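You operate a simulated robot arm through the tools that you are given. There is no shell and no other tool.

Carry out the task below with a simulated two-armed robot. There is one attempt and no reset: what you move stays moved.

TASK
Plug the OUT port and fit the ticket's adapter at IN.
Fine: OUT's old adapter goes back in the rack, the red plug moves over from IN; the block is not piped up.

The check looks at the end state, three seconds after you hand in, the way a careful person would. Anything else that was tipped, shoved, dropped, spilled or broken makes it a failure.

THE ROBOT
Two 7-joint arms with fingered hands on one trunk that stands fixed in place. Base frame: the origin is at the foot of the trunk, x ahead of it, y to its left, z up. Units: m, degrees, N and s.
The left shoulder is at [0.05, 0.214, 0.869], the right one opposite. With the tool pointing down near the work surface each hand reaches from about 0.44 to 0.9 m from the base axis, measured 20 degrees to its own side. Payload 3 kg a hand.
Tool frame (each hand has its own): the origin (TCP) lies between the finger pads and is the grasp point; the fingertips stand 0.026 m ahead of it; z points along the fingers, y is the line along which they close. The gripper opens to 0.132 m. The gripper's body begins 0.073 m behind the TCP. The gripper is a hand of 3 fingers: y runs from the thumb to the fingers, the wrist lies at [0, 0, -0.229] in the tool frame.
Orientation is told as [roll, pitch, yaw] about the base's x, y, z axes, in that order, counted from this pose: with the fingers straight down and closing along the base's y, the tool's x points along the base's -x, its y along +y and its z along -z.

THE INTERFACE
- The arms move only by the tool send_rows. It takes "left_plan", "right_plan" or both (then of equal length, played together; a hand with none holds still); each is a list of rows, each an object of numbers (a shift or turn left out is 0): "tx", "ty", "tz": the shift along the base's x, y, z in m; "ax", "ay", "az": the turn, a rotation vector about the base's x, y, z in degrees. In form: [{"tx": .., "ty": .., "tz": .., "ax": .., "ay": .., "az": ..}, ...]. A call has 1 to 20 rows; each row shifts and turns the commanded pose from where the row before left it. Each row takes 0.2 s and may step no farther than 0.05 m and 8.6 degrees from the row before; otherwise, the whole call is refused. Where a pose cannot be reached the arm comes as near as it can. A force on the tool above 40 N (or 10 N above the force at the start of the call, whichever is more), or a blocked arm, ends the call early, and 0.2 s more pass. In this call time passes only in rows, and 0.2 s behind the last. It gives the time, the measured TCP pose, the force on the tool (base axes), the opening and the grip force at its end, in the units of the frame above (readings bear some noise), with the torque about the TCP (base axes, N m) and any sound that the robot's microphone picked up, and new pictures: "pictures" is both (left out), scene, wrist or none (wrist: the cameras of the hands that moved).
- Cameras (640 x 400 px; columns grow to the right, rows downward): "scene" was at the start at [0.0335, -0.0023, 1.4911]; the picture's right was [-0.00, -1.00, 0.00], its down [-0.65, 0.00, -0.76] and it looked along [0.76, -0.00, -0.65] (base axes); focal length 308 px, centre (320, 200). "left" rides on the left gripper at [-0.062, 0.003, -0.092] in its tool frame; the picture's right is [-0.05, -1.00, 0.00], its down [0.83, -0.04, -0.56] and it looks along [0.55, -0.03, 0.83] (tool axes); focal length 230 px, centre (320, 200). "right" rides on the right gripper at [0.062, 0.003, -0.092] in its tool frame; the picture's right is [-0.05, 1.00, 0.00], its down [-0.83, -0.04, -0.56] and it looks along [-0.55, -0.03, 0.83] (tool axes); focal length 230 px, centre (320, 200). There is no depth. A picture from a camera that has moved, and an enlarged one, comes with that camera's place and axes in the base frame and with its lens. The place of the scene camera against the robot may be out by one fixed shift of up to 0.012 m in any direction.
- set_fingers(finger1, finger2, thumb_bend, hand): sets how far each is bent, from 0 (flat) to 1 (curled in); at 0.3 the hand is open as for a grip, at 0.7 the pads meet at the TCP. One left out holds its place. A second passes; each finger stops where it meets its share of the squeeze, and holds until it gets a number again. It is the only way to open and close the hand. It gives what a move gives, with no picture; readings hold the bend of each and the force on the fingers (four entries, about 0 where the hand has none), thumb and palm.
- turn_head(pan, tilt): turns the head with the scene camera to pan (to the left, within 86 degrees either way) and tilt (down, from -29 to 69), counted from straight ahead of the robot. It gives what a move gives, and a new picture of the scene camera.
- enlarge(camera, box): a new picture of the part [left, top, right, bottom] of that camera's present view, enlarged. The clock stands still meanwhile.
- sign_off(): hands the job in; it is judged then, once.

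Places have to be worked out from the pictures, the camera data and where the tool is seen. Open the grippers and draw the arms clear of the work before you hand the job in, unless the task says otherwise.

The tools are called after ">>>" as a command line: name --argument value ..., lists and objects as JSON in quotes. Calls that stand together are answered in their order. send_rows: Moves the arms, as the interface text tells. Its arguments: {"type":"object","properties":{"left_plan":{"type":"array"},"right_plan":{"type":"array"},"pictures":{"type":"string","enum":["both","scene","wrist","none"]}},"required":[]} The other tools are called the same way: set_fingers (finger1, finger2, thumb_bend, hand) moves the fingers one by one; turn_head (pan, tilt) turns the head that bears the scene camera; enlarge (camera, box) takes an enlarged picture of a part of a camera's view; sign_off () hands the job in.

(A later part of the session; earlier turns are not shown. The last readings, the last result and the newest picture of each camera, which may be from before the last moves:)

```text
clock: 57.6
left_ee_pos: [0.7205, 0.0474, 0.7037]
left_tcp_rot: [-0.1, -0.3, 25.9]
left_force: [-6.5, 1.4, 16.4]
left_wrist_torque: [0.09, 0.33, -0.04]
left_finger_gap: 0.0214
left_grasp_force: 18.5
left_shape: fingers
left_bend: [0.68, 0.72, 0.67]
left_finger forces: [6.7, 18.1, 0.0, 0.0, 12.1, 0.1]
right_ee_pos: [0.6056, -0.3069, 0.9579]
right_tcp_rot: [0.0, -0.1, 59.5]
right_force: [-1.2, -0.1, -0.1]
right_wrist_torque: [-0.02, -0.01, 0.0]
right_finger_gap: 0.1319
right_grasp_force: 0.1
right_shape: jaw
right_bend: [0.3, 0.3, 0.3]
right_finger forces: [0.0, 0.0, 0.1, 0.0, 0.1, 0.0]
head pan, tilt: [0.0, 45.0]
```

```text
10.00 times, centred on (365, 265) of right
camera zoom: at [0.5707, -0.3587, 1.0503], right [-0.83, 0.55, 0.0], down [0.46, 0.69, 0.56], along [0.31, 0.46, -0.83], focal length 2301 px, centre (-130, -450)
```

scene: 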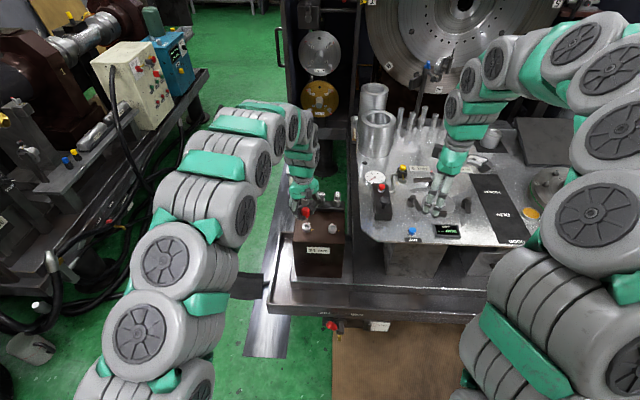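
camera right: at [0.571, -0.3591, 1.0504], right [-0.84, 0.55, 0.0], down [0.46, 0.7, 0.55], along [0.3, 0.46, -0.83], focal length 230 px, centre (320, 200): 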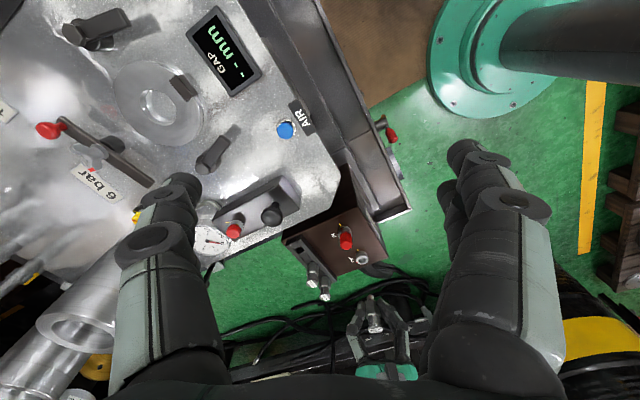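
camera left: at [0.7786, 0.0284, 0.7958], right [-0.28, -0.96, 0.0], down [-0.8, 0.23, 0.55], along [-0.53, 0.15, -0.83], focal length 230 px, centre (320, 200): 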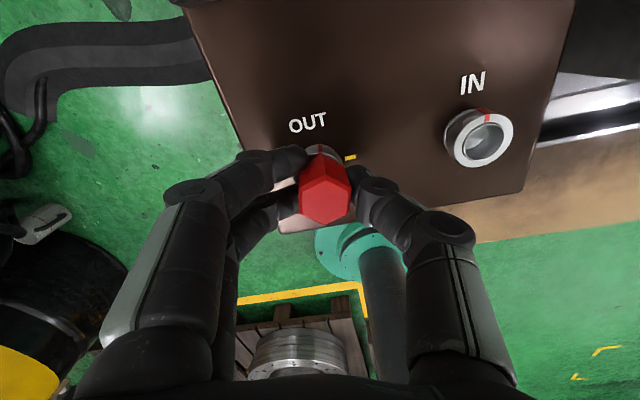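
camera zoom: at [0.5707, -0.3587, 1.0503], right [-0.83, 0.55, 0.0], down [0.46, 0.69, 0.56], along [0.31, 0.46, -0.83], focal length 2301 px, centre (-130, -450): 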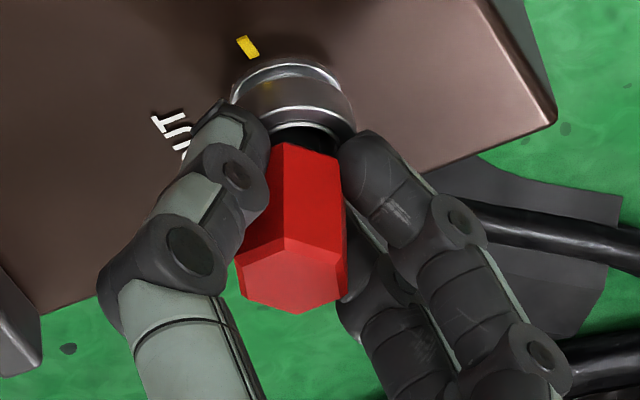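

The plug slid up in the fingers instead; I over-shifted in +x. I take high-zoom views from both cameras to measure its centre against the ring.

>>> enlarge --camera "scene" --box '[304, 218, 320, 232]'

>>> enlarge --camera "right" --box '[352, 248, 376, 270]'

>>> enlarge --camera "left" --box '[270, 130, 380, 240]'

```text
16.00 times, centred on (312, 225) of scene
camera zoom: at [0.0301, -0.0021, 1.4851], right [0.0, -1.0, 0.0], down [-0.71, 0.0, -0.71], along [0.71, 0.0, -0.71], focal length 4931 px, centre (448, -200)
```

zoom: 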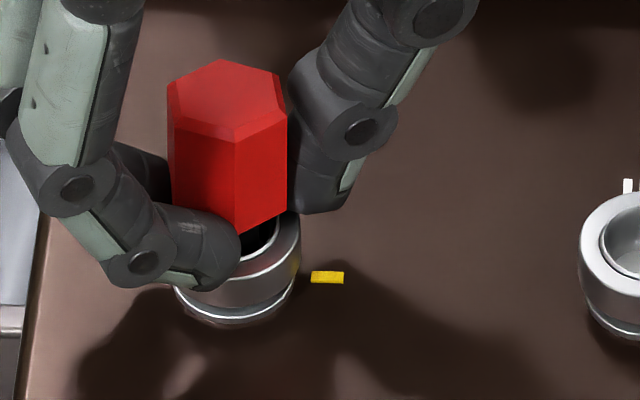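

```text
16.00 times, centred on (364, 259) of right
camera zoom: at [0.5707, -0.3587, 1.0503], right [-0.83, 0.55, 0.0], down [0.46, 0.69, 0.56], along [0.31, 0.46, -0.83], focal length 3681 px, centre (-384, -744)
```

zoom: 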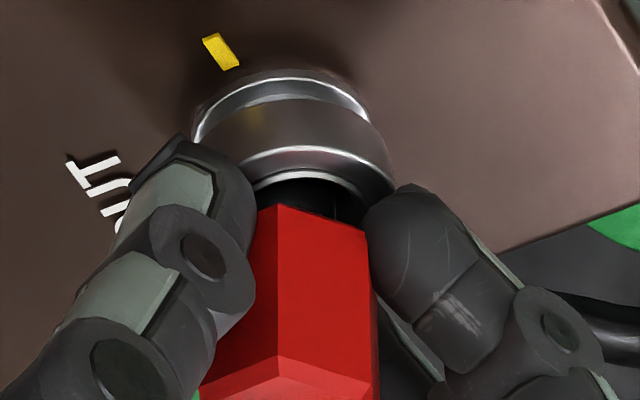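

```text
3.64 times, centred on (325, 185) of left
camera zoom: at [0.7733, 0.0758, 0.7954], right [0.48, -0.88, 0.0], down [-0.73, -0.4, 0.55], along [-0.48, -0.27, -0.83], focal length 837 px, centre (302, 254)
```

zoom: 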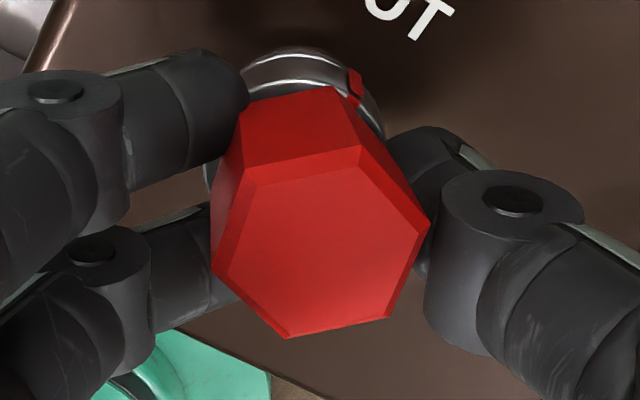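

The plug has tipped within the grip. I shift back 2 mm in x, then open only slightly so it can settle without falling far, and view it.

>>> send_rows --left_plan '[{"tx": -0.002, "ty": -0.0005}]' --pictures "none"

>>> set_fingers --hand "left" --finger1 0.62 --finger2 0.62 --thumb_bend 0.62

>>> enlarge --camera "scene" --box '[304, 218, 320, 232]'

>>> enlarge --camera "right" --box '[352, 248, 376, 270]'

>>> enlarge --camera "left" --box '[270, 130, 380, 240]'

```text
clock: 58.0
left_ee_pos: [0.718, 0.045, 0.7026]
left_tcp_rot: [0.0, -0.2, 25.8]
left_force: [2.2, 0.6, 10.1]
left_wrist_torque: [0.0, -0.05, -0.03]
left_finger_gap: 0.0209
left_grasp_force: 16.3
left_shape: fingers
left_bend: [0.69, 0.72, 0.67]
left_finger forces: [5.9, 16.2, 0.0, 0.0, 11.7, 0.1]
right_ee_pos: [0.6055, -0.3065, 0.9565]
right_tcp_rot: [0.0, 0.1, 59.5]
right_force: [0.5, 0.0, -0.7]
right_wrist_torque: [-0.02, 0.02, 0.02]
right_finger_gap: 0.132
right_grasp_force: 0.0
right_shape: jaw
right_bend: [0.3, 0.3, 0.3]
right_finger forces: [0.0, 0.1, 0.0, 0.1, 0.0, 0.0]
head pan, tilt: [0.0, 45.0]
```

```text
clock: 59.0
left_ee_pos: [0.7177, 0.0455, 0.7025]
left_tcp_rot: [-0.1, -0.2, 26.0]
left_force: [4.8, 3.7, 16.4]
left_wrist_torque: [0.13, 0.09, -0.04]
left_finger_gap: 0.0288
left_grasp_force: 8.6
left_shape: fingers
left_bend: [0.62, 0.72, 0.62]
left_finger forces: [0.0, 16.1, 0.1, 0.1, 0.4, 0.0]
right_ee_pos: [0.6042, -0.3072, 0.9583]
right_tcp_rot: [0.0, -0.1, 59.5]
right_force: [-0.3, -0.5, -0.6]
right_wrist_torque: [0.03, 0.02, 0.0]
right_finger_gap: 0.1315
right_grasp_force: 0.0
right_shape: jaw
right_bend: [0.3, 0.3, 0.3]
right_finger forces: [0.1, 0.0, 0.1, 0.0, 0.1, 0.0]
head pan, tilt: [0.0, 45.0]
```

```text
16.00 times, centred on (312, 225) of scene
camera zoom: at [0.0302, -0.0021, 1.4851], right [0.0, -1.0, 0.0], down [-0.71, 0.0, -0.71], along [0.71, 0.0, -0.71], focal length 4931 px, centre (448, -200)
```

zoom: 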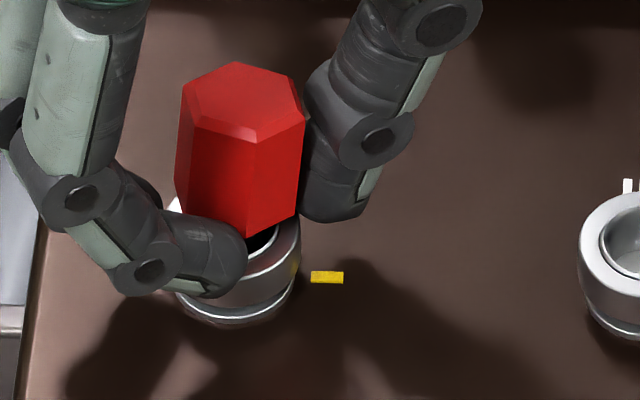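

```text
16.00 times, centred on (364, 259) of right
camera zoom: at [0.5708, -0.3588, 1.0503], right [-0.83, 0.55, 0.0], down [0.46, 0.69, 0.56], along [0.31, 0.46, -0.83], focal length 3681 px, centre (-384, -744)
```

zoom: 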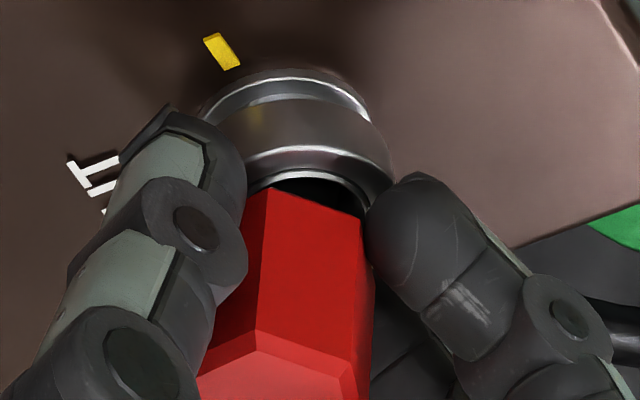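

```text
3.64 times, centred on (325, 185) of left
camera zoom: at [0.7709, 0.0753, 0.795], right [0.48, -0.88, 0.0], down [-0.73, -0.4, 0.55], along [-0.48, -0.27, -0.83], focal length 837 px, centre (302, 254)
```

zoom: 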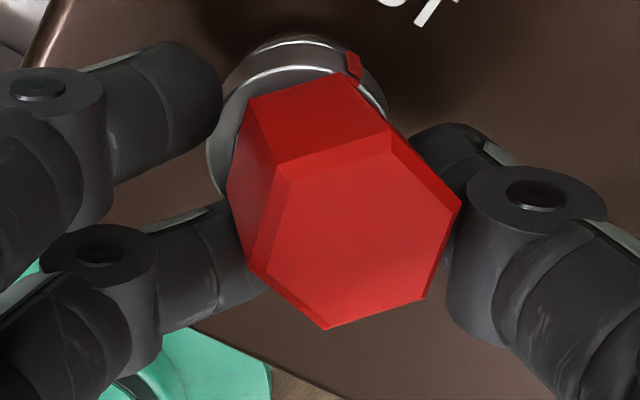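

Finger 2's tip is pressing on the collar: my grip was too low, so the fingertips (not the plug) were bottoming on the ring. I raise the hand ~6 mm, turn it -16° to match the hex flats, and will regrip higher.

>>> send_rows --left_plan '[{"tz": 0.002}, {"tz": 0.002}, {"tz": 0.002}]' --pictures "none"

>>> set_fingers --hand "left" --finger1 0.6 --finger2 0.6 --thumb_bend 0.6

>>> enlarge --camera "left" --box '[270, 130, 380, 240]'

>>> enlarge --camera "scene" --box '[304, 218, 320, 232]'

```text
clock: 59.8
left_ee_pos: [0.7182, 0.0456, 0.7083]
left_tcp_rot: [0.0, -0.2, 26.0]
left_force: [0.3, 0.0, 0.5]
left_wrist_torque: [0.02, -0.01, 0.01]
left_finger_gap: 0.0284
left_grasp_force: 0.2
left_shape: fingers
left_bend: [0.62, 0.62, 0.62]
left_finger forces: [0.0, 0.0, 0.0, 0.0, 0.1, 0.1]
right_ee_pos: [0.6054, -0.3075, 0.9578]
right_tcp_rot: [-0.1, 0.0, 59.5]
right_force: [-0.9, 0.1, -0.4]
right_wrist_torque: [-0.02, -0.01, 0.03]
right_finger_gap: 0.1319
right_grasp_force: 0.0
right_shape: jaw
right_bend: [0.3, 0.3, 0.3]
right_finger forces: [0.0, 0.0, 0.0, 0.0, 0.0, 0.0]
head pan, tilt: [0.0, 45.0]
```

```text
clock: 60.8
left_ee_pos: [0.7193, 0.0463, 0.708]
left_tcp_rot: [-0.1, 0.0, 25.9]
left_force: [-0.1, -0.5, 0.0]
left_wrist_torque: [0.0, 0.0, -0.02]
left_finger_gap: 0.0344
left_grasp_force: 0.1
left_shape: fingers
left_bend: [0.6, 0.6, 0.6]
left_finger forces: [0.0, 0.1, 0.0, 0.0, 0.1, 0.1]
right_ee_pos: [0.6057, -0.3065, 0.9579]
right_tcp_rot: [0.0, 0.0, 59.4]
right_force: [-0.1, 0.4, 0.1]
right_wrist_torque: [-0.01, 0.01, 0.02]
right_finger_gap: 0.132
right_grasp_force: 0.0
right_shape: jaw
right_bend: [0.3, 0.3, 0.3]
right_finger forces: [0.0, 0.0, 0.0, 0.1, 0.0, 0.0]
head pan, tilt: [0.0, 45.0]
```

```text
3.64 times, centred on (325, 185) of left
camera zoom: at [0.7718, 0.0751, 0.8004], right [0.48, -0.88, 0.0], down [-0.73, -0.4, 0.55], along [-0.48, -0.27, -0.83], focal length 837 px, centre (302, 254)
```

zoom: 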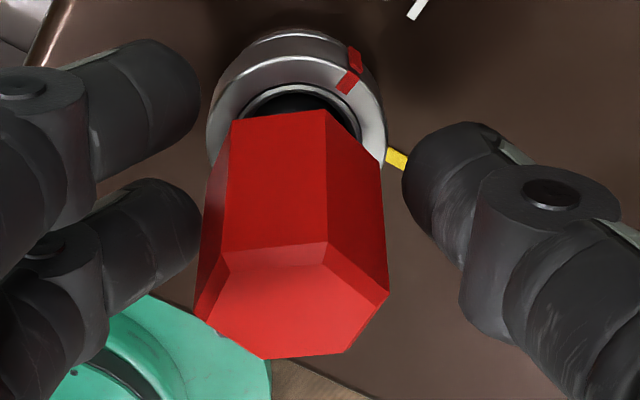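

```text
16.00 times, centred on (312, 225) of scene
camera zoom: at [0.0304, -0.0021, 1.4851], right [0.0, -1.0, 0.0], down [-0.71, 0.0, -0.71], along [0.71, 0.0, -0.71], focal length 4931 px, centre (448, -200)
```

zoom: 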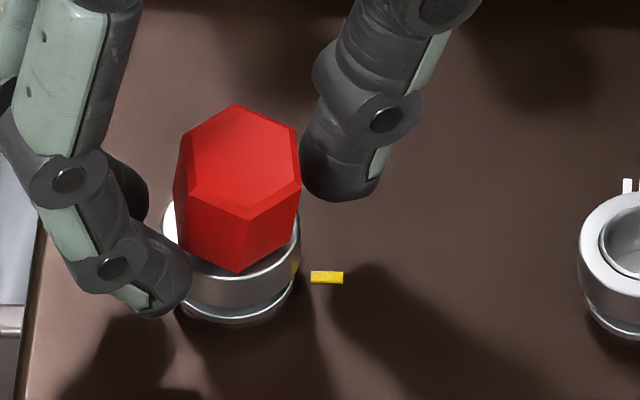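

The plug now leans toward -x by ~20°, still captive in the ring. A grip along x (yaw -64°) would square it up, so I raise clear, open, and rotate the hand to -64° above it.

>>> send_rows --left_plan '[{"tz": 0.01}, {"tz": 0.02}, {"tz": 0.02}, {"az": -8.2}, {"az": -8.2}, {"az": -8.2}, {"az": -8.2}, {"az": -8.2}, {"az": -8.2}, {"az": -8.2}, {"az": -8.2}, {"az": -8.2}, {"az": -8.2}, {"az": -8.0}]' --pictures "none"

>>> set_fingers --hand "left" --finger1 0.5 --finger2 0.5 --thumb_bend 0.5

>>> enlarge --camera "left" --box '[240, 60, 420, 220]'

>>> enlarge --camera "scene" --box '[304, 218, 320, 232]'

>>> enlarge --camera "right" --box '[352, 248, 376, 270]'

```text
clock: 63.8
left_ee_pos: [0.717, 0.0464, 0.7591]
left_tcp_rot: [0.0, -0.1, -64.2]
left_force: [0.0, 0.1, -0.7]
left_wrist_torque: [-0.01, 0.01, 0.04]
left_finger_gap: 0.0344
left_grasp_force: 0.1
left_shape: fingers
left_bend: [0.6, 0.6, 0.6]
left_finger forces: [0.1, 0.0, 0.0, 0.0, 0.0, 0.1]
right_ee_pos: [0.6052, -0.3071, 0.9573]
right_tcp_rot: [0.1, 0.1, 59.5]
right_force: [0.1, -0.3, 0.0]
right_wrist_torque: [-0.01, 0.02, 0.0]
right_finger_gap: 0.132
right_grasp_force: 0.0
right_shape: jaw
right_bend: [0.3, 0.3, 0.3]
right_finger forces: [0.0, 0.0, 0.0, 0.0, 0.0, 0.1]
head pan, tilt: [0.0, 45.0]
```

```text
clock: 64.8
left_ee_pos: [0.7179, 0.0465, 0.7587]
left_tcp_rot: [0.0, 0.0, -64.1]
left_force: [0.2, 0.8, 0.0]
left_wrist_torque: [0.01, 0.01, 0.03]
left_finger_gap: 0.0672
left_grasp_force: 0.0
left_shape: fingers
left_bend: [0.5, 0.5, 0.5]
left_finger forces: [0.1, 0.0, 0.1, 0.0, 0.1, 0.0]
right_ee_pos: [0.6051, -0.3062, 0.9579]
right_tcp_rot: [0.0, 0.0, 59.5]
right_force: [0.2, -0.5, 0.3]
right_wrist_torque: [-0.03, -0.03, 0.01]
right_finger_gap: 0.1319
right_grasp_force: 0.1
right_shape: jaw
right_bend: [0.3, 0.3, 0.3]
right_finger forces: [0.0, 0.0, 0.0, 0.1, 0.0, 0.0]
head pan, tilt: [0.0, 45.0]
```

```text
2.50 times, centred on (330, 140) of left
camera zoom: at [0.7475, -0.008, 0.851], right [-0.88, -0.48, 0.0], down [-0.4, 0.73, 0.55], along [-0.27, 0.48, -0.83], focal length 575 px, centre (295, 350)
```

zoom: 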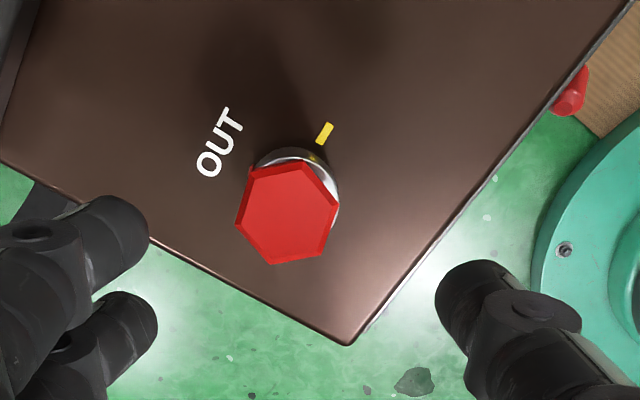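

```text
16.00 times, centred on (312, 225) of scene
camera zoom: at [0.0304, -0.0021, 1.4851], right [0.0, -1.0, 0.0], down [-0.71, 0.0, -0.71], along [0.71, 0.0, -0.71], focal length 4931 px, centre (448, -200)
```

zoom: 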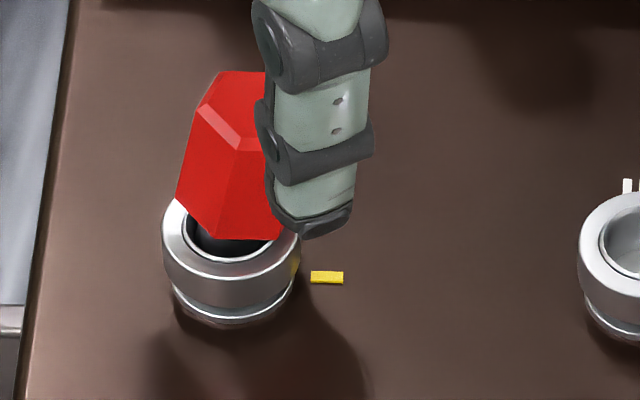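

```text
16.00 times, centred on (364, 259) of right
camera zoom: at [0.5709, -0.3588, 1.0502], right [-0.83, 0.55, 0.0], down [0.46, 0.69, 0.56], along [0.31, 0.46, -0.83], focal length 3681 px, centre (-384, -744)
```

zoom: 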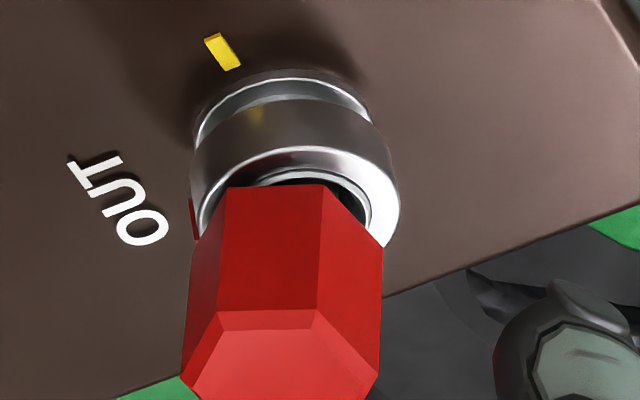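

The plug rocks freely: it simply stands on the bore floor with side play, so "seated" = upright on the floor, and my fingertips had blocked it ~2 mm short. I descend at yaw -64°, gripping higher (TCP ≈0.710) to square it up.

>>> send_rows --left_plan '[{"tx": 0.002, "ty": 0.002}, {"tz": -0.02}, {"tz": -0.015}, {"tz": -0.014}]' --pictures "none"

>>> enlarge --camera "left" --box '[240, 80, 400, 220]'

>>> enlarge --camera "right" --box '[340, 235, 390, 285]'

>>> enlarge --camera "scene" --box '[300, 210, 325, 232]'

```text
clock: 65.8
left_ee_pos: [0.7198, 0.0474, 0.7085]
left_tcp_rot: [-0.1, -0.2, -64.1]
left_force: [-0.1, 0.4, 0.0]
left_wrist_torque: [0.01, -0.02, -0.02]
left_finger_gap: 0.0672
left_grasp_force: 0.0
left_shape: fingers
left_bend: [0.5, 0.5, 0.5]
left_finger forces: [0.0, 0.0, 0.1, 0.0, 0.0, 0.0]
right_ee_pos: [0.6045, -0.3068, 0.9575]
right_tcp_rot: [0.0, 0.1, 59.4]
right_force: [0.2, 0.2, -0.8]
right_wrist_torque: [0.03, -0.03, 0.0]
right_finger_gap: 0.1318
right_grasp_force: 0.0
right_shape: jaw
right_bend: [0.3, 0.3, 0.3]
right_finger forces: [0.1, 0.0, 0.0, 0.1, 0.1, 0.1]
head pan, tilt: [0.0, 45.0]
```

```text
2.86 times, centred on (320, 150) of left
camera zoom: at [0.7501, -0.0059, 0.8008], right [-0.88, -0.48, 0.0], down [-0.4, 0.73, 0.55], along [-0.27, 0.48, -0.83], focal length 657 px, centre (320, 343)
```

zoom: 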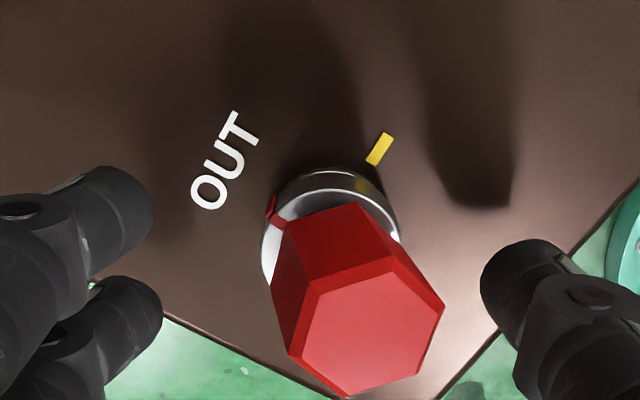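

```text
8.00 times, centred on (365, 260) of right
camera zoom: at [0.5709, -0.3588, 1.0502], right [-0.83, 0.55, 0.0], down [0.46, 0.69, 0.56], along [0.31, 0.46, -0.83], focal length 1841 px, centre (-40, -280)
```

zoom: 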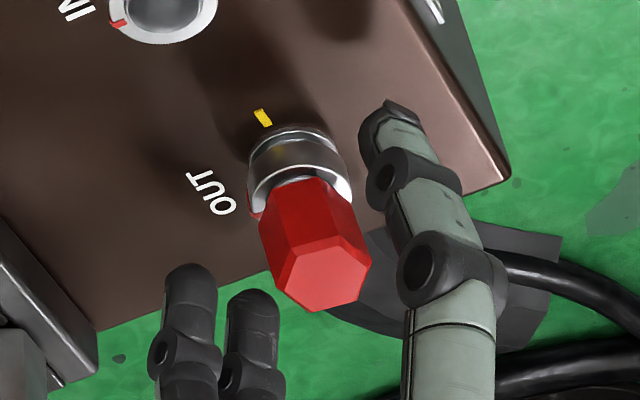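

```text
16.00 times, centred on (312, 221) of scene
camera zoom: at [0.0304, -0.0021, 1.4851], right [0.0, -1.0, 0.0], down [-0.71, 0.0, -0.71], along [0.71, 0.0, -0.71], focal length 4931 px, centre (440, -136)
```

zoom: 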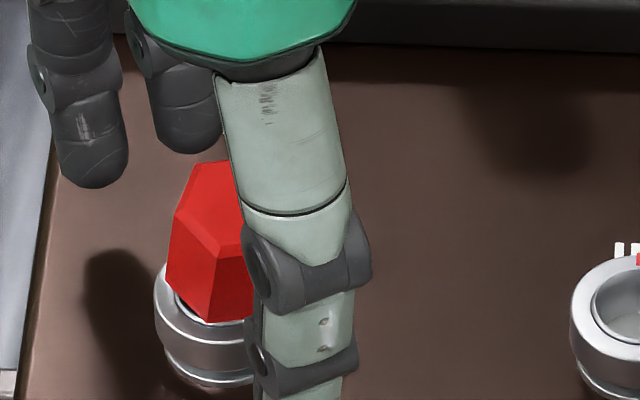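

The plug is still rocking loosely inside the ring. I close the fingers now to square it up in the grip.

>>> set_fingers --hand "left" --finger1 0.72 --finger2 0.72 --thumb_bend 0.72

>>> enlarge --camera "left" --box '[240, 80, 400, 220]'

>>> enlarge --camera "right" --box '[340, 235, 390, 285]'

>>> enlarge --camera "scene" --box '[300, 213, 325, 235]'

```text
clock: 66.8
left_ee_pos: [0.72, 0.0473, 0.7092]
left_tcp_rot: [0.0, 0.0, -64.1]
left_force: [-0.8, 0.3, -1.0]
left_wrist_torque: [0.03, -0.02, -0.01]
left_finger_gap: 0.0207
left_grasp_force: 11.7
left_shape: fingers
left_bend: [0.68, 0.68, 0.67]
left_finger forces: [6.4, 5.1, 0.0, 0.0, 11.5, 0.0]
right_ee_pos: [0.6064, -0.3063, 0.9574]
right_tcp_rot: [0.0, 0.0, 59.5]
right_force: [0.7, 0.0, -0.1]
right_wrist_torque: [0.0, -0.02, 0.03]
right_finger_gap: 0.1319
right_grasp_force: 0.1
right_shape: jaw
right_bend: [0.3, 0.3, 0.3]
right_finger forces: [0.1, 0.0, 0.0, 0.0, 0.0, 0.1]
head pan, tilt: [0.0, 45.0]
```

```text
2.86 times, centred on (320, 150) of left
camera zoom: at [0.75, -0.0058, 0.8013], right [-0.88, -0.48, 0.0], down [-0.4, 0.73, 0.55], along [-0.27, 0.48, -0.83], focal length 657 px, centre (320, 343)
```

zoom: 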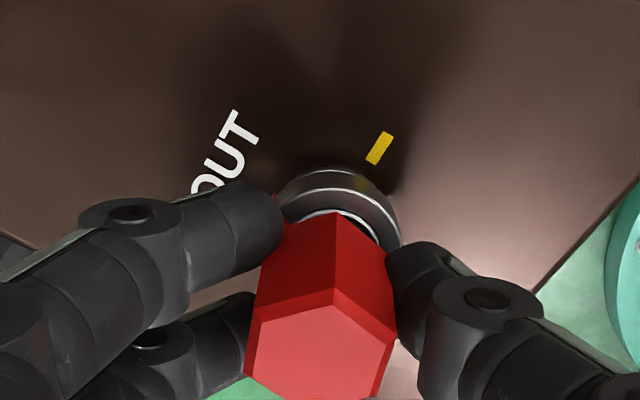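

```text
8.00 times, centred on (365, 260) of right
camera zoom: at [0.5709, -0.3588, 1.0502], right [-0.83, 0.55, 0.0], down [0.46, 0.69, 0.55], along [0.31, 0.46, -0.83], focal length 1841 px, centre (-40, -280)
```

zoom: 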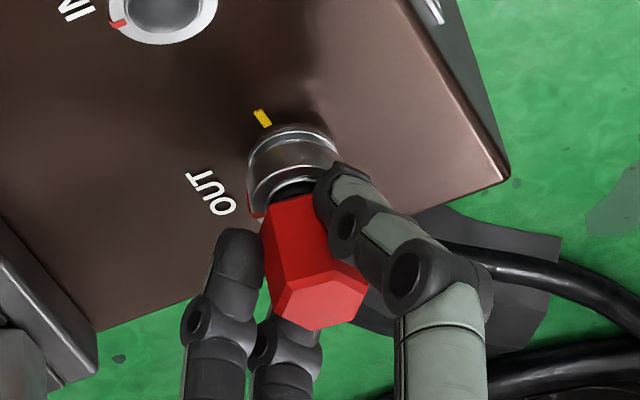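

```text
16.00 times, centred on (312, 224) of scene
camera zoom: at [0.0304, -0.0021, 1.4851], right [0.0, -1.0, 0.0], down [-0.71, 0.0, -0.71], along [0.71, 0.0, -0.71], focal length 4931 px, centre (440, -184)
```

zoom: 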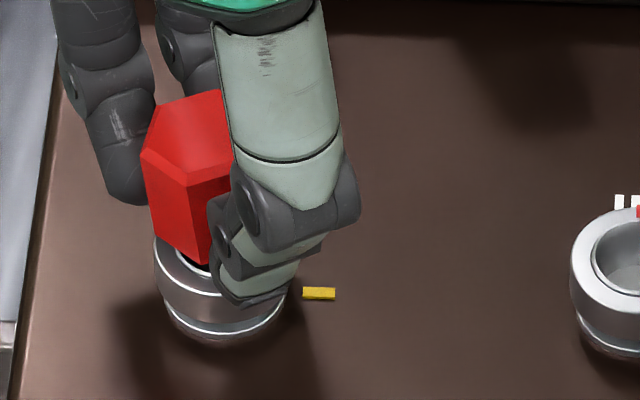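

Good grip on the flats, with the plug axis on the TCP. I lift 4 mm, rotate back CCW to yaw 26° (so I have 90° of CW travel) and re-centre on (0.719, 0.047).

>>> send_rows --left_plan '[{"tz": 0.004}, {"az": 8.2, "tx": -0.0002, "ty": -0.0003}, {"az": 8.2, "tx": -0.0002, "ty": -0.0003}, {"az": 8.2, "tx": -0.0002, "ty": -0.0003}, {"az": 8.2, "tx": -0.0002, "ty": -0.0003}, {"az": 8.2, "tx": -0.0002, "ty": -0.0003}, {"az": 8.2, "tx": -0.0002, "ty": -0.0002}, {"az": 8.2}, {"az": 8.2}, {"az": 8.2}, {"az": 8.2}, {"az": 8.0}]' --pictures "none"

>>> enlarge --camera "left" --box '[240, 80, 400, 220]'

>>> enlarge --camera "right" --box '[352, 248, 376, 270]'

>>> enlarge --camera "scene" --box '[300, 213, 325, 235]'

```text
clock: 69.4
left_ee_pos: [0.7184, 0.047, 0.7146]
left_tcp_rot: [-0.1, -0.1, 26.0]
left_force: [-0.1, 0.0, -0.6]
left_wrist_torque: [0.03, -0.01, -0.03]
left_finger_gap: 0.0211
left_grasp_force: 11.8
left_shape: fingers
left_bend: [0.68, 0.68, 0.67]
left_finger forces: [6.5, 5.1, 0.0, 0.1, 11.4, 0.0]
right_ee_pos: [0.6057, -0.3069, 0.9576]
right_tcp_rot: [0.0, 0.0, 59.5]
right_force: [-0.4, 0.0, 0.0]
right_wrist_torque: [0.01, -0.04, 0.0]
right_finger_gap: 0.1318
right_grasp_force: 0.2
right_shape: jaw
right_bend: [0.3, 0.3, 0.3]
right_finger forces: [0.1, 0.0, 0.0, 0.0, 0.0, 0.0]
head pan, tilt: [0.0, 45.0]
```

```text
2.86 times, centred on (320, 150) of left
camera zoom: at [0.7726, 0.0759, 0.8063], right [0.49, -0.87, 0.0], down [-0.73, -0.4, 0.55], along [-0.48, -0.27, -0.83], focal length 657 px, centre (320, 343)
```

zoom: 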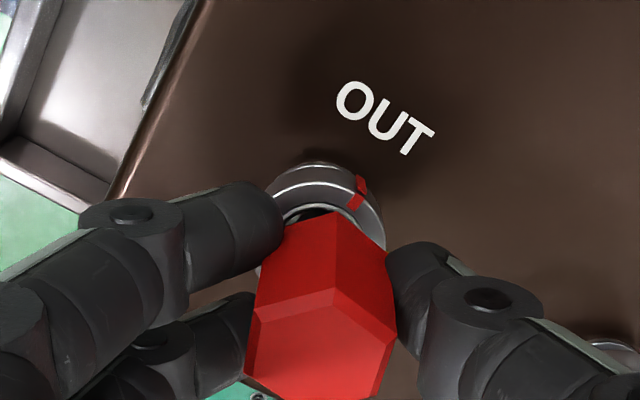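

```text
16.00 times, centred on (364, 259) of right
camera zoom: at [0.5709, -0.3588, 1.0503], right [-0.83, 0.55, 0.0], down [0.46, 0.69, 0.56], along [0.31, 0.46, -0.83], focal length 3681 px, centre (-384, -744)
```

zoom: 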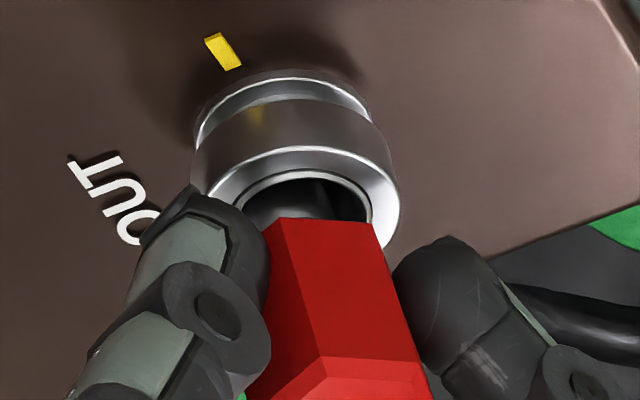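

```text
16.00 times, centred on (312, 224) of scene
camera zoom: at [0.0304, -0.0021, 1.4851], right [0.0, -1.0, 0.0], down [-0.71, 0.0, -0.71], along [0.71, 0.0, -0.71], focal length 4931 px, centre (440, -184)
```

zoom: 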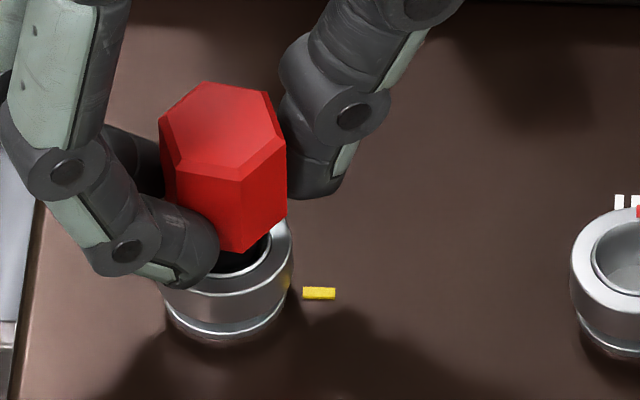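

The plug is tipped ~6–7° about the pad axis (top toward -x). I tilt the hand 6° about its own y to bring the plug upright, then check.

>>> send_rows --left_plan '[{"ax": -1.3, "ay": 2.7}, {"ax": -1.3, "ay": 2.7}]' --pictures "none"

>>> enlarge --camera "left" --box '[240, 80, 400, 220]'

>>> enlarge --camera "right" --box '[352, 252, 376, 274]'

>>> enlarge --camera "scene" --box '[300, 213, 325, 235]'

```text
clock: 70.0
left_ee_pos: [0.7188, 0.046, 0.7151]
left_tcp_rot: [0.0, 5.9, 25.9]
left_force: [-0.3, 0.0, -0.6]
left_wrist_torque: [0.03, 0.02, 0.0]
left_finger_gap: 0.021
left_grasp_force: 11.4
left_shape: fingers
left_bend: [0.68, 0.69, 0.67]
left_finger forces: [6.7, 5.5, 0.1, 0.0, 11.5, 0.0]
right_ee_pos: [0.6047, -0.3066, 0.9571]
right_tcp_rot: [0.0, -0.2, 59.6]
right_force: [0.0, -0.3, 0.2]
right_wrist_torque: [0.0, 0.01, 0.0]
right_finger_gap: 0.1319
right_grasp_force: 0.0
right_shape: jaw
right_bend: [0.3, 0.3, 0.3]
right_finger forces: [0.0, 0.0, 0.1, 0.0, 0.1, 0.1]
head pan, tilt: [0.0, 45.0]
```

```text
2.86 times, centred on (320, 150) of left
camera zoom: at [0.7813, 0.0798, 0.8003], right [0.48, -0.88, 0.0], down [-0.67, -0.37, 0.64], along [-0.56, -0.31, -0.77], focal length 657 px, centre (320, 343)
```

zoom: 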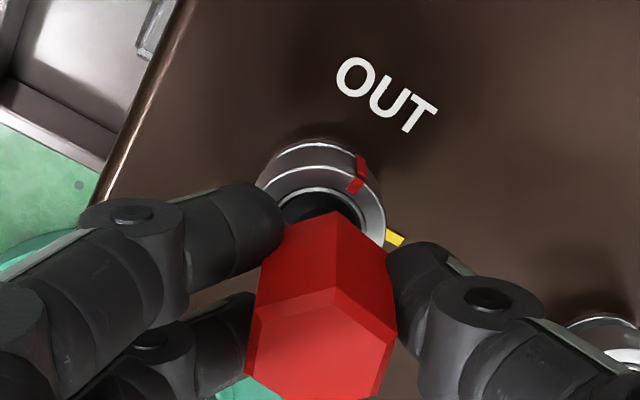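

```text
16.00 times, centred on (364, 263) of right
camera zoom: at [0.5709, -0.3588, 1.0502], right [-0.83, 0.55, 0.0], down [0.46, 0.69, 0.55], along [0.31, 0.46, -0.83], focal length 3681 px, centre (-384, -808)
```

zoom: 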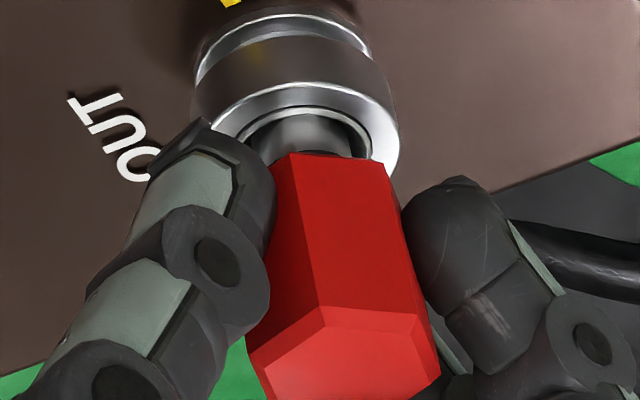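

```text
16.00 times, centred on (312, 224) of scene
camera zoom: at [0.0304, -0.0021, 1.4851], right [0.0, -1.0, 0.0], down [-0.71, 0.0, -0.71], along [0.71, 0.0, -0.71], focal length 4931 px, centre (440, -184)
```

zoom: 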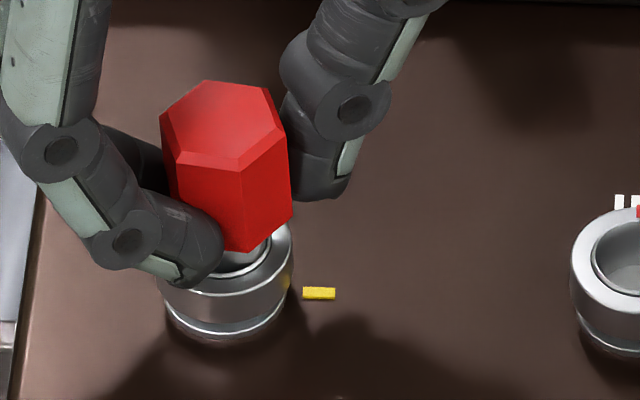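

The silver stem is now visible entering the bore; the plug is slightly over-corrected and ~1.5 mm short in x. I trim the tilt 2° back, shift +1.5 mm in x and lower until it stands on the floor.

>>> send_rows --left_plan '[{"ax": 0.87, "ay": -1.8, "tx": 0.0015}, {"tz": -0.002}, {"tz": -0.002}, {"tz": -0.001}]' --pictures "none"

>>> enlarge --camera "right" --box '[352, 252, 376, 274]'

>>> enlarge --camera "scene" --box '[300, 213, 325, 235]'

```text
clock: 71.0
left_ee_pos: [0.7208, 0.0469, 0.7094]
left_tcp_rot: [-0.2, 4.0, 25.9]
left_force: [-0.3, -0.6, -0.1]
left_wrist_torque: [0.0, -0.01, -0.03]
left_finger_gap: 0.0211
left_grasp_force: 11.8
left_shape: fingers
left_bend: [0.68, 0.69, 0.67]
left_finger forces: [6.7, 5.3, 0.0, 0.1, 11.4, 0.0]
right_ee_pos: [0.6042, -0.3082, 0.9572]
right_tcp_rot: [0.0, 0.0, 59.5]
right_force: [0.5, 0.3, 0.9]
right_wrist_torque: [0.02, 0.02, -0.03]
right_finger_gap: 0.1318
right_grasp_force: 0.0
right_shape: jaw
right_bend: [0.3, 0.3, 0.3]
right_finger forces: [0.0, 0.0, 0.0, 0.0, 0.0, 0.0]
head pan, tilt: [0.0, 45.0]
```

```text
16.00 times, centred on (364, 263) of right
camera zoom: at [0.5709, -0.3589, 1.0502], right [-0.83, 0.55, 0.0], down [0.46, 0.69, 0.55], along [0.31, 0.46, -0.83], focal length 3681 px, centre (-384, -808)
```

zoom: 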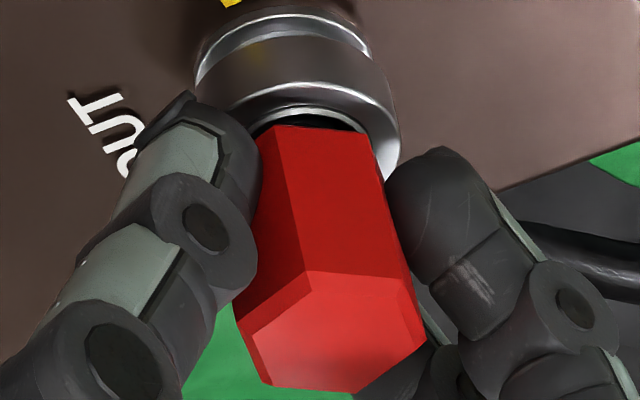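

```text
16.00 times, centred on (312, 224) of scene
camera zoom: at [0.0304, -0.0021, 1.4851], right [0.0, -1.0, 0.0], down [-0.71, 0.0, -0.71], along [0.71, 0.0, -0.71], focal length 4931 px, centre (440, -184)
```

zoom: 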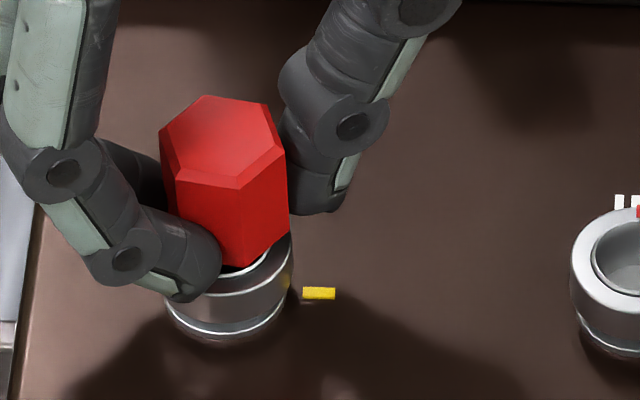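

No contact yet and the plug looks upright and centred. I keep lowering in 1 mm steps.

>>> send_rows --left_plan '[{"tz": -0.001}, {"tz": -0.001}, {"tz": -0.001}]' --pictures "none"

>>> enlarge --camera "right" --box '[352, 252, 376, 274]'

>>> enlarge --camera "scene" --box '[300, 213, 325, 235]'

```text
clock: 71.8
left_ee_pos: [0.7191, 0.0464, 0.7059]
left_tcp_rot: [0.0, 3.9, 25.9]
left_force: [0.2, 3.6, -1.1]
left_wrist_torque: [0.1, -0.02, -0.03]
left_finger_gap: 0.0209
left_grasp_force: 11.8
left_shape: fingers
left_bend: [0.68, 0.69, 0.67]
left_finger forces: [7.4, 5.1, 0.0, 0.0, 9.6, 0.0]
right_ee_pos: [0.6054, -0.3079, 0.9586]
right_tcp_rot: [0.0, 0.0, 59.5]
right_force: [-0.1, -0.1, 0.1]
right_wrist_torque: [0.01, 0.02, 0.02]
right_finger_gap: 0.1319
right_grasp_force: 0.0
right_shape: jaw
right_bend: [0.3, 0.3, 0.3]
right_finger forces: [0.0, 0.1, 0.1, 0.0, 0.0, 0.0]
head pan, tilt: [0.0, 45.0]
```

```text
16.00 times, centred on (364, 263) of right
camera zoom: at [0.571, -0.3587, 1.0502], right [-0.83, 0.55, 0.0], down [0.46, 0.69, 0.55], along [0.31, 0.46, -0.83], focal length 3681 px, centre (-384, -808)
```

zoom: 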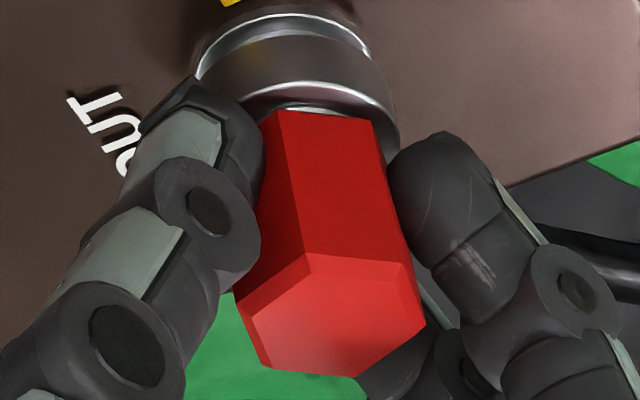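

```text
16.00 times, centred on (312, 224) of scene
camera zoom: at [0.0304, -0.0021, 1.4851], right [0.0, -1.0, 0.0], down [-0.71, 0.0, -0.71], along [0.71, 0.0, -0.71], focal length 4931 px, centre (440, -184)
```

zoom: 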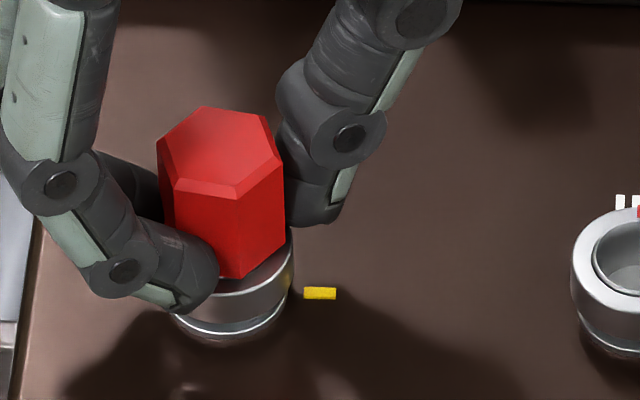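

A +3.6 N side force in y means the stem touches the -y bore wall. I shift +1.5 mm in y and continue down.

>>> send_rows --left_plan '[{"ty": 0.0015}, {"tz": -0.001}, {"tz": -0.001}]' --pictures "none"

>>> enlarge --camera "right" --box '[352, 252, 376, 274]'

>>> enlarge --camera "scene" --box '[300, 213, 325, 235]'

```text
clock: 72.6
left_ee_pos: [0.719, 0.0483, 0.7042]
left_tcp_rot: [-0.1, 3.8, 25.9]
left_force: [-7.7, -1.9, 13.6]
left_wrist_torque: [-0.01, 0.17, 0.0]
left_finger_gap: 0.0204
left_grasp_force: 15.2
left_shape: fingers
left_bend: [0.7, 0.7, 0.67]
left_finger forces: [6.8, 10.8, 0.0, 0.1, 13.3, 0.0]
right_ee_pos: [0.6053, -0.3076, 0.9571]
right_tcp_rot: [-0.1, 0.0, 59.5]
right_force: [-1.5, -0.3, -0.1]
right_wrist_torque: [-0.01, 0.01, 0.01]
right_finger_gap: 0.1316
right_grasp_force: 0.2
right_shape: jaw
right_bend: [0.3, 0.3, 0.3]
right_finger forces: [0.1, 0.1, 0.0, 0.1, 0.0, 0.0]
head pan, tilt: [0.0, 45.0]
```

```text
16.00 times, centred on (364, 263) of right
camera zoom: at [0.5707, -0.3589, 1.0503], right [-0.83, 0.55, 0.0], down [0.46, 0.69, 0.56], along [0.31, 0.46, -0.83], focal length 3681 px, centre (-384, -808)
```

zoom: 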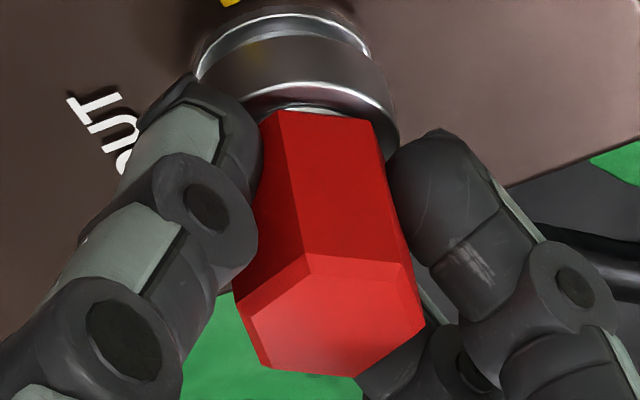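

```text
16.00 times, centred on (312, 224) of scene
camera zoom: at [0.0301, -0.0021, 1.4851], right [0.0, -1.0, 0.0], down [-0.71, 0.0, -0.71], along [0.71, 0.0, -0.71], focal length 4931 px, centre (440, -184)
```

zoom: 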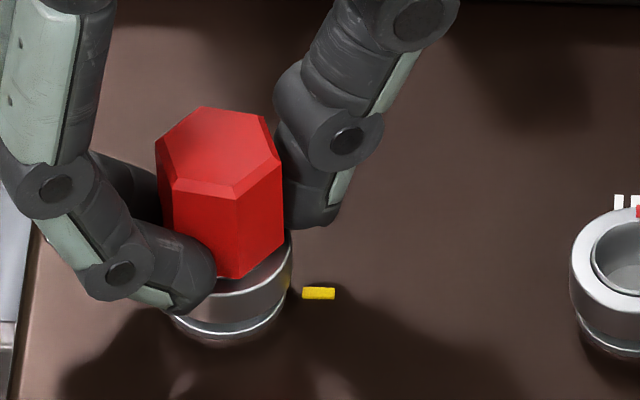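

Contact at 13.6 N and the hex bottom is now at the expected seated level. I ease the x side-load 1 mm and turn CW ~23° while keeping pressure, then see if the collar tick follows.

>>> send_rows --left_plan '[{"tx": -0.001}, {"az": -5.7}, {"az": -5.7}, {"az": -5.7}, {"az": -5.7}]' --pictures "none"

>>> enlarge --camera "left" --box '[240, 80, 400, 220]'

>>> enlarge --camera "right" --box '[352, 252, 376, 274]'

>>> enlarge --camera "scene" --box '[300, 213, 325, 235]'

```text
clock: 73.8
left_ee_pos: [0.721, 0.0484, 0.7027]
left_tcp_rot: [-0.1, 3.8, 3.0]
left_force: [3.9, -3.3, 7.6]
left_wrist_torque: [-0.14, -0.07, -0.01]
left_finger_gap: 0.021
left_grasp_force: 12.2
left_shape: fingers
left_bend: [0.7, 0.7, 0.67]
left_finger forces: [7.0, 4.6, 0.0, 0.0, 14.0, 0.0]
right_ee_pos: [0.6048, -0.3068, 0.9572]
right_tcp_rot: [0.1, 0.0, 59.5]
right_force: [-0.1, -0.1, -1.0]
right_wrist_torque: [-0.01, -0.04, -0.01]
right_finger_gap: 0.1318
right_grasp_force: 0.1
right_shape: jaw
right_bend: [0.3, 0.3, 0.3]
right_finger forces: [0.0, 0.0, 0.1, 0.0, 0.0, 0.1]
head pan, tilt: [0.0, 45.0]
```

```text
2.86 times, centred on (320, 150) of left
camera zoom: at [0.7869, 0.0548, 0.7919], right [0.1, -0.99, 0.0], down [-0.79, -0.08, 0.61], along [-0.61, -0.06, -0.79], focal length 657 px, centre (320, 343)
```

zoom: 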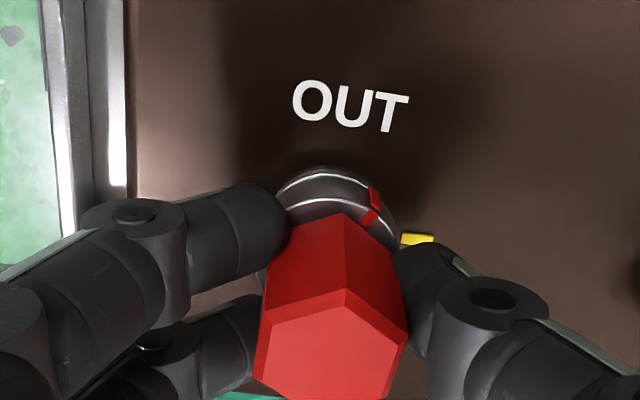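

```text
16.00 times, centred on (364, 263) of right
camera zoom: at [0.5708, -0.3589, 1.0502], right [-0.83, 0.55, 0.0], down [0.46, 0.69, 0.56], along [0.31, 0.46, -0.83], focal length 3681 px, centre (-384, -808)
```

zoom: 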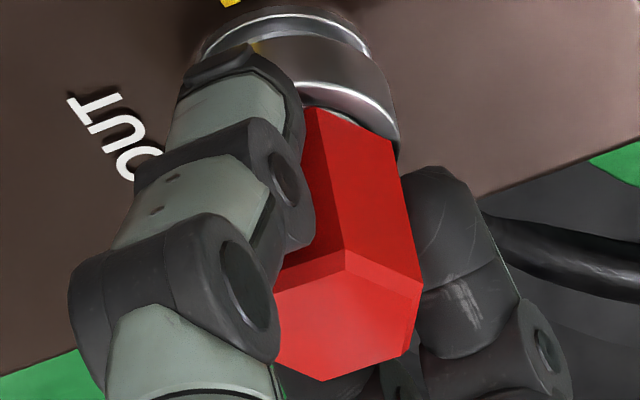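

```text
16.00 times, centred on (312, 224) of scene
camera zoom: at [0.0304, -0.0022, 1.4851], right [0.0, -1.0, 0.0], down [-0.71, 0.0, -0.71], along [0.71, 0.0, -0.71], focal length 4931 px, centre (440, -184)
```

zoom: 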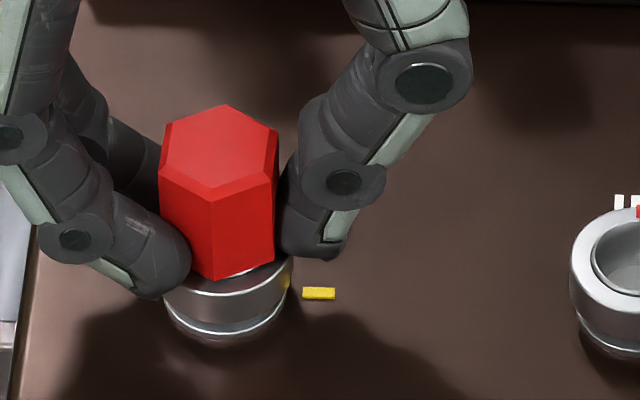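

The tick has moved with the plug this time, so the collar is engaged. I continue CW toward the yellow mark.

>>> send_rows --left_plan '[{"az": -5.7}, {"az": -5.7}, {"az": -5.7}, {"az": -5.7}, {"az": -5.7}, {"az": -5.7}]' --pictures "none"

>>> enlarge --camera "left" --box '[240, 80, 400, 220]'

>>> enlarge --camera "scene" --box '[300, 213, 325, 235]'

```text
clock: 75.2
left_ee_pos: [0.7194, 0.0472, 0.7036]
left_tcp_rot: [0.0, 3.8, -31.2]
left_force: [9.2, -8.0, 11.4]
left_wrist_torque: [-0.2, -0.18, 0.05]
left_finger_gap: 0.0208
left_grasp_force: 13.0
left_shape: fingers
left_bend: [0.7, 0.7, 0.67]
left_finger forces: [9.3, 3.5, 0.0, 0.0, 13.0, 0.0]
right_ee_pos: [0.605, -0.3076, 0.9577]
right_tcp_rot: [0.1, 0.1, 59.5]
right_force: [0.1, -0.2, 0.2]
right_wrist_torque: [-0.02, -0.01, 0.0]
right_finger_gap: 0.1318
right_grasp_force: 0.0
right_shape: jaw
right_bend: [0.3, 0.3, 0.3]
right_finger forces: [0.1, 0.0, 0.0, 0.1, 0.1, 0.1]
head pan, tilt: [0.0, 45.0]
```

```text
2.86 times, centred on (320, 150) of left
camera zoom: at [0.7791, 0.015, 0.7915], right [-0.47, -0.88, 0.0], down [-0.7, 0.37, 0.61], along [-0.54, 0.29, -0.79], focal length 657 px, centre (320, 343)
```

zoom: 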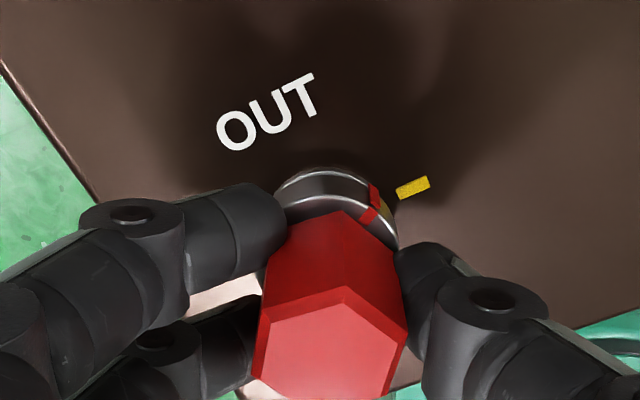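

```text
16.00 times, centred on (312, 224) of scene
camera zoom: at [0.0304, -0.0022, 1.4851], right [0.0, -1.0, 0.0], down [-0.71, 0.0, -0.71], along [0.71, 0.0, -0.71], focal length 4931 px, centre (440, -184)
```

zoom: 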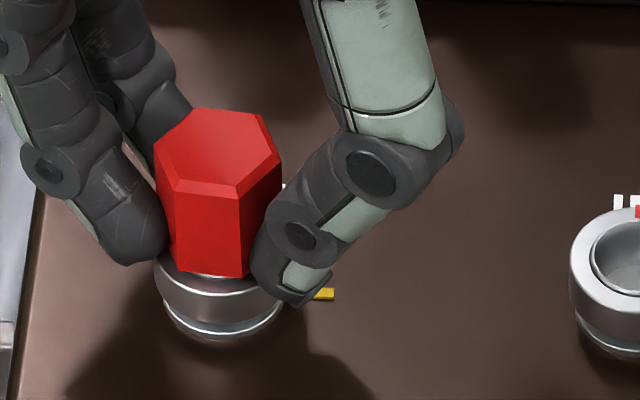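

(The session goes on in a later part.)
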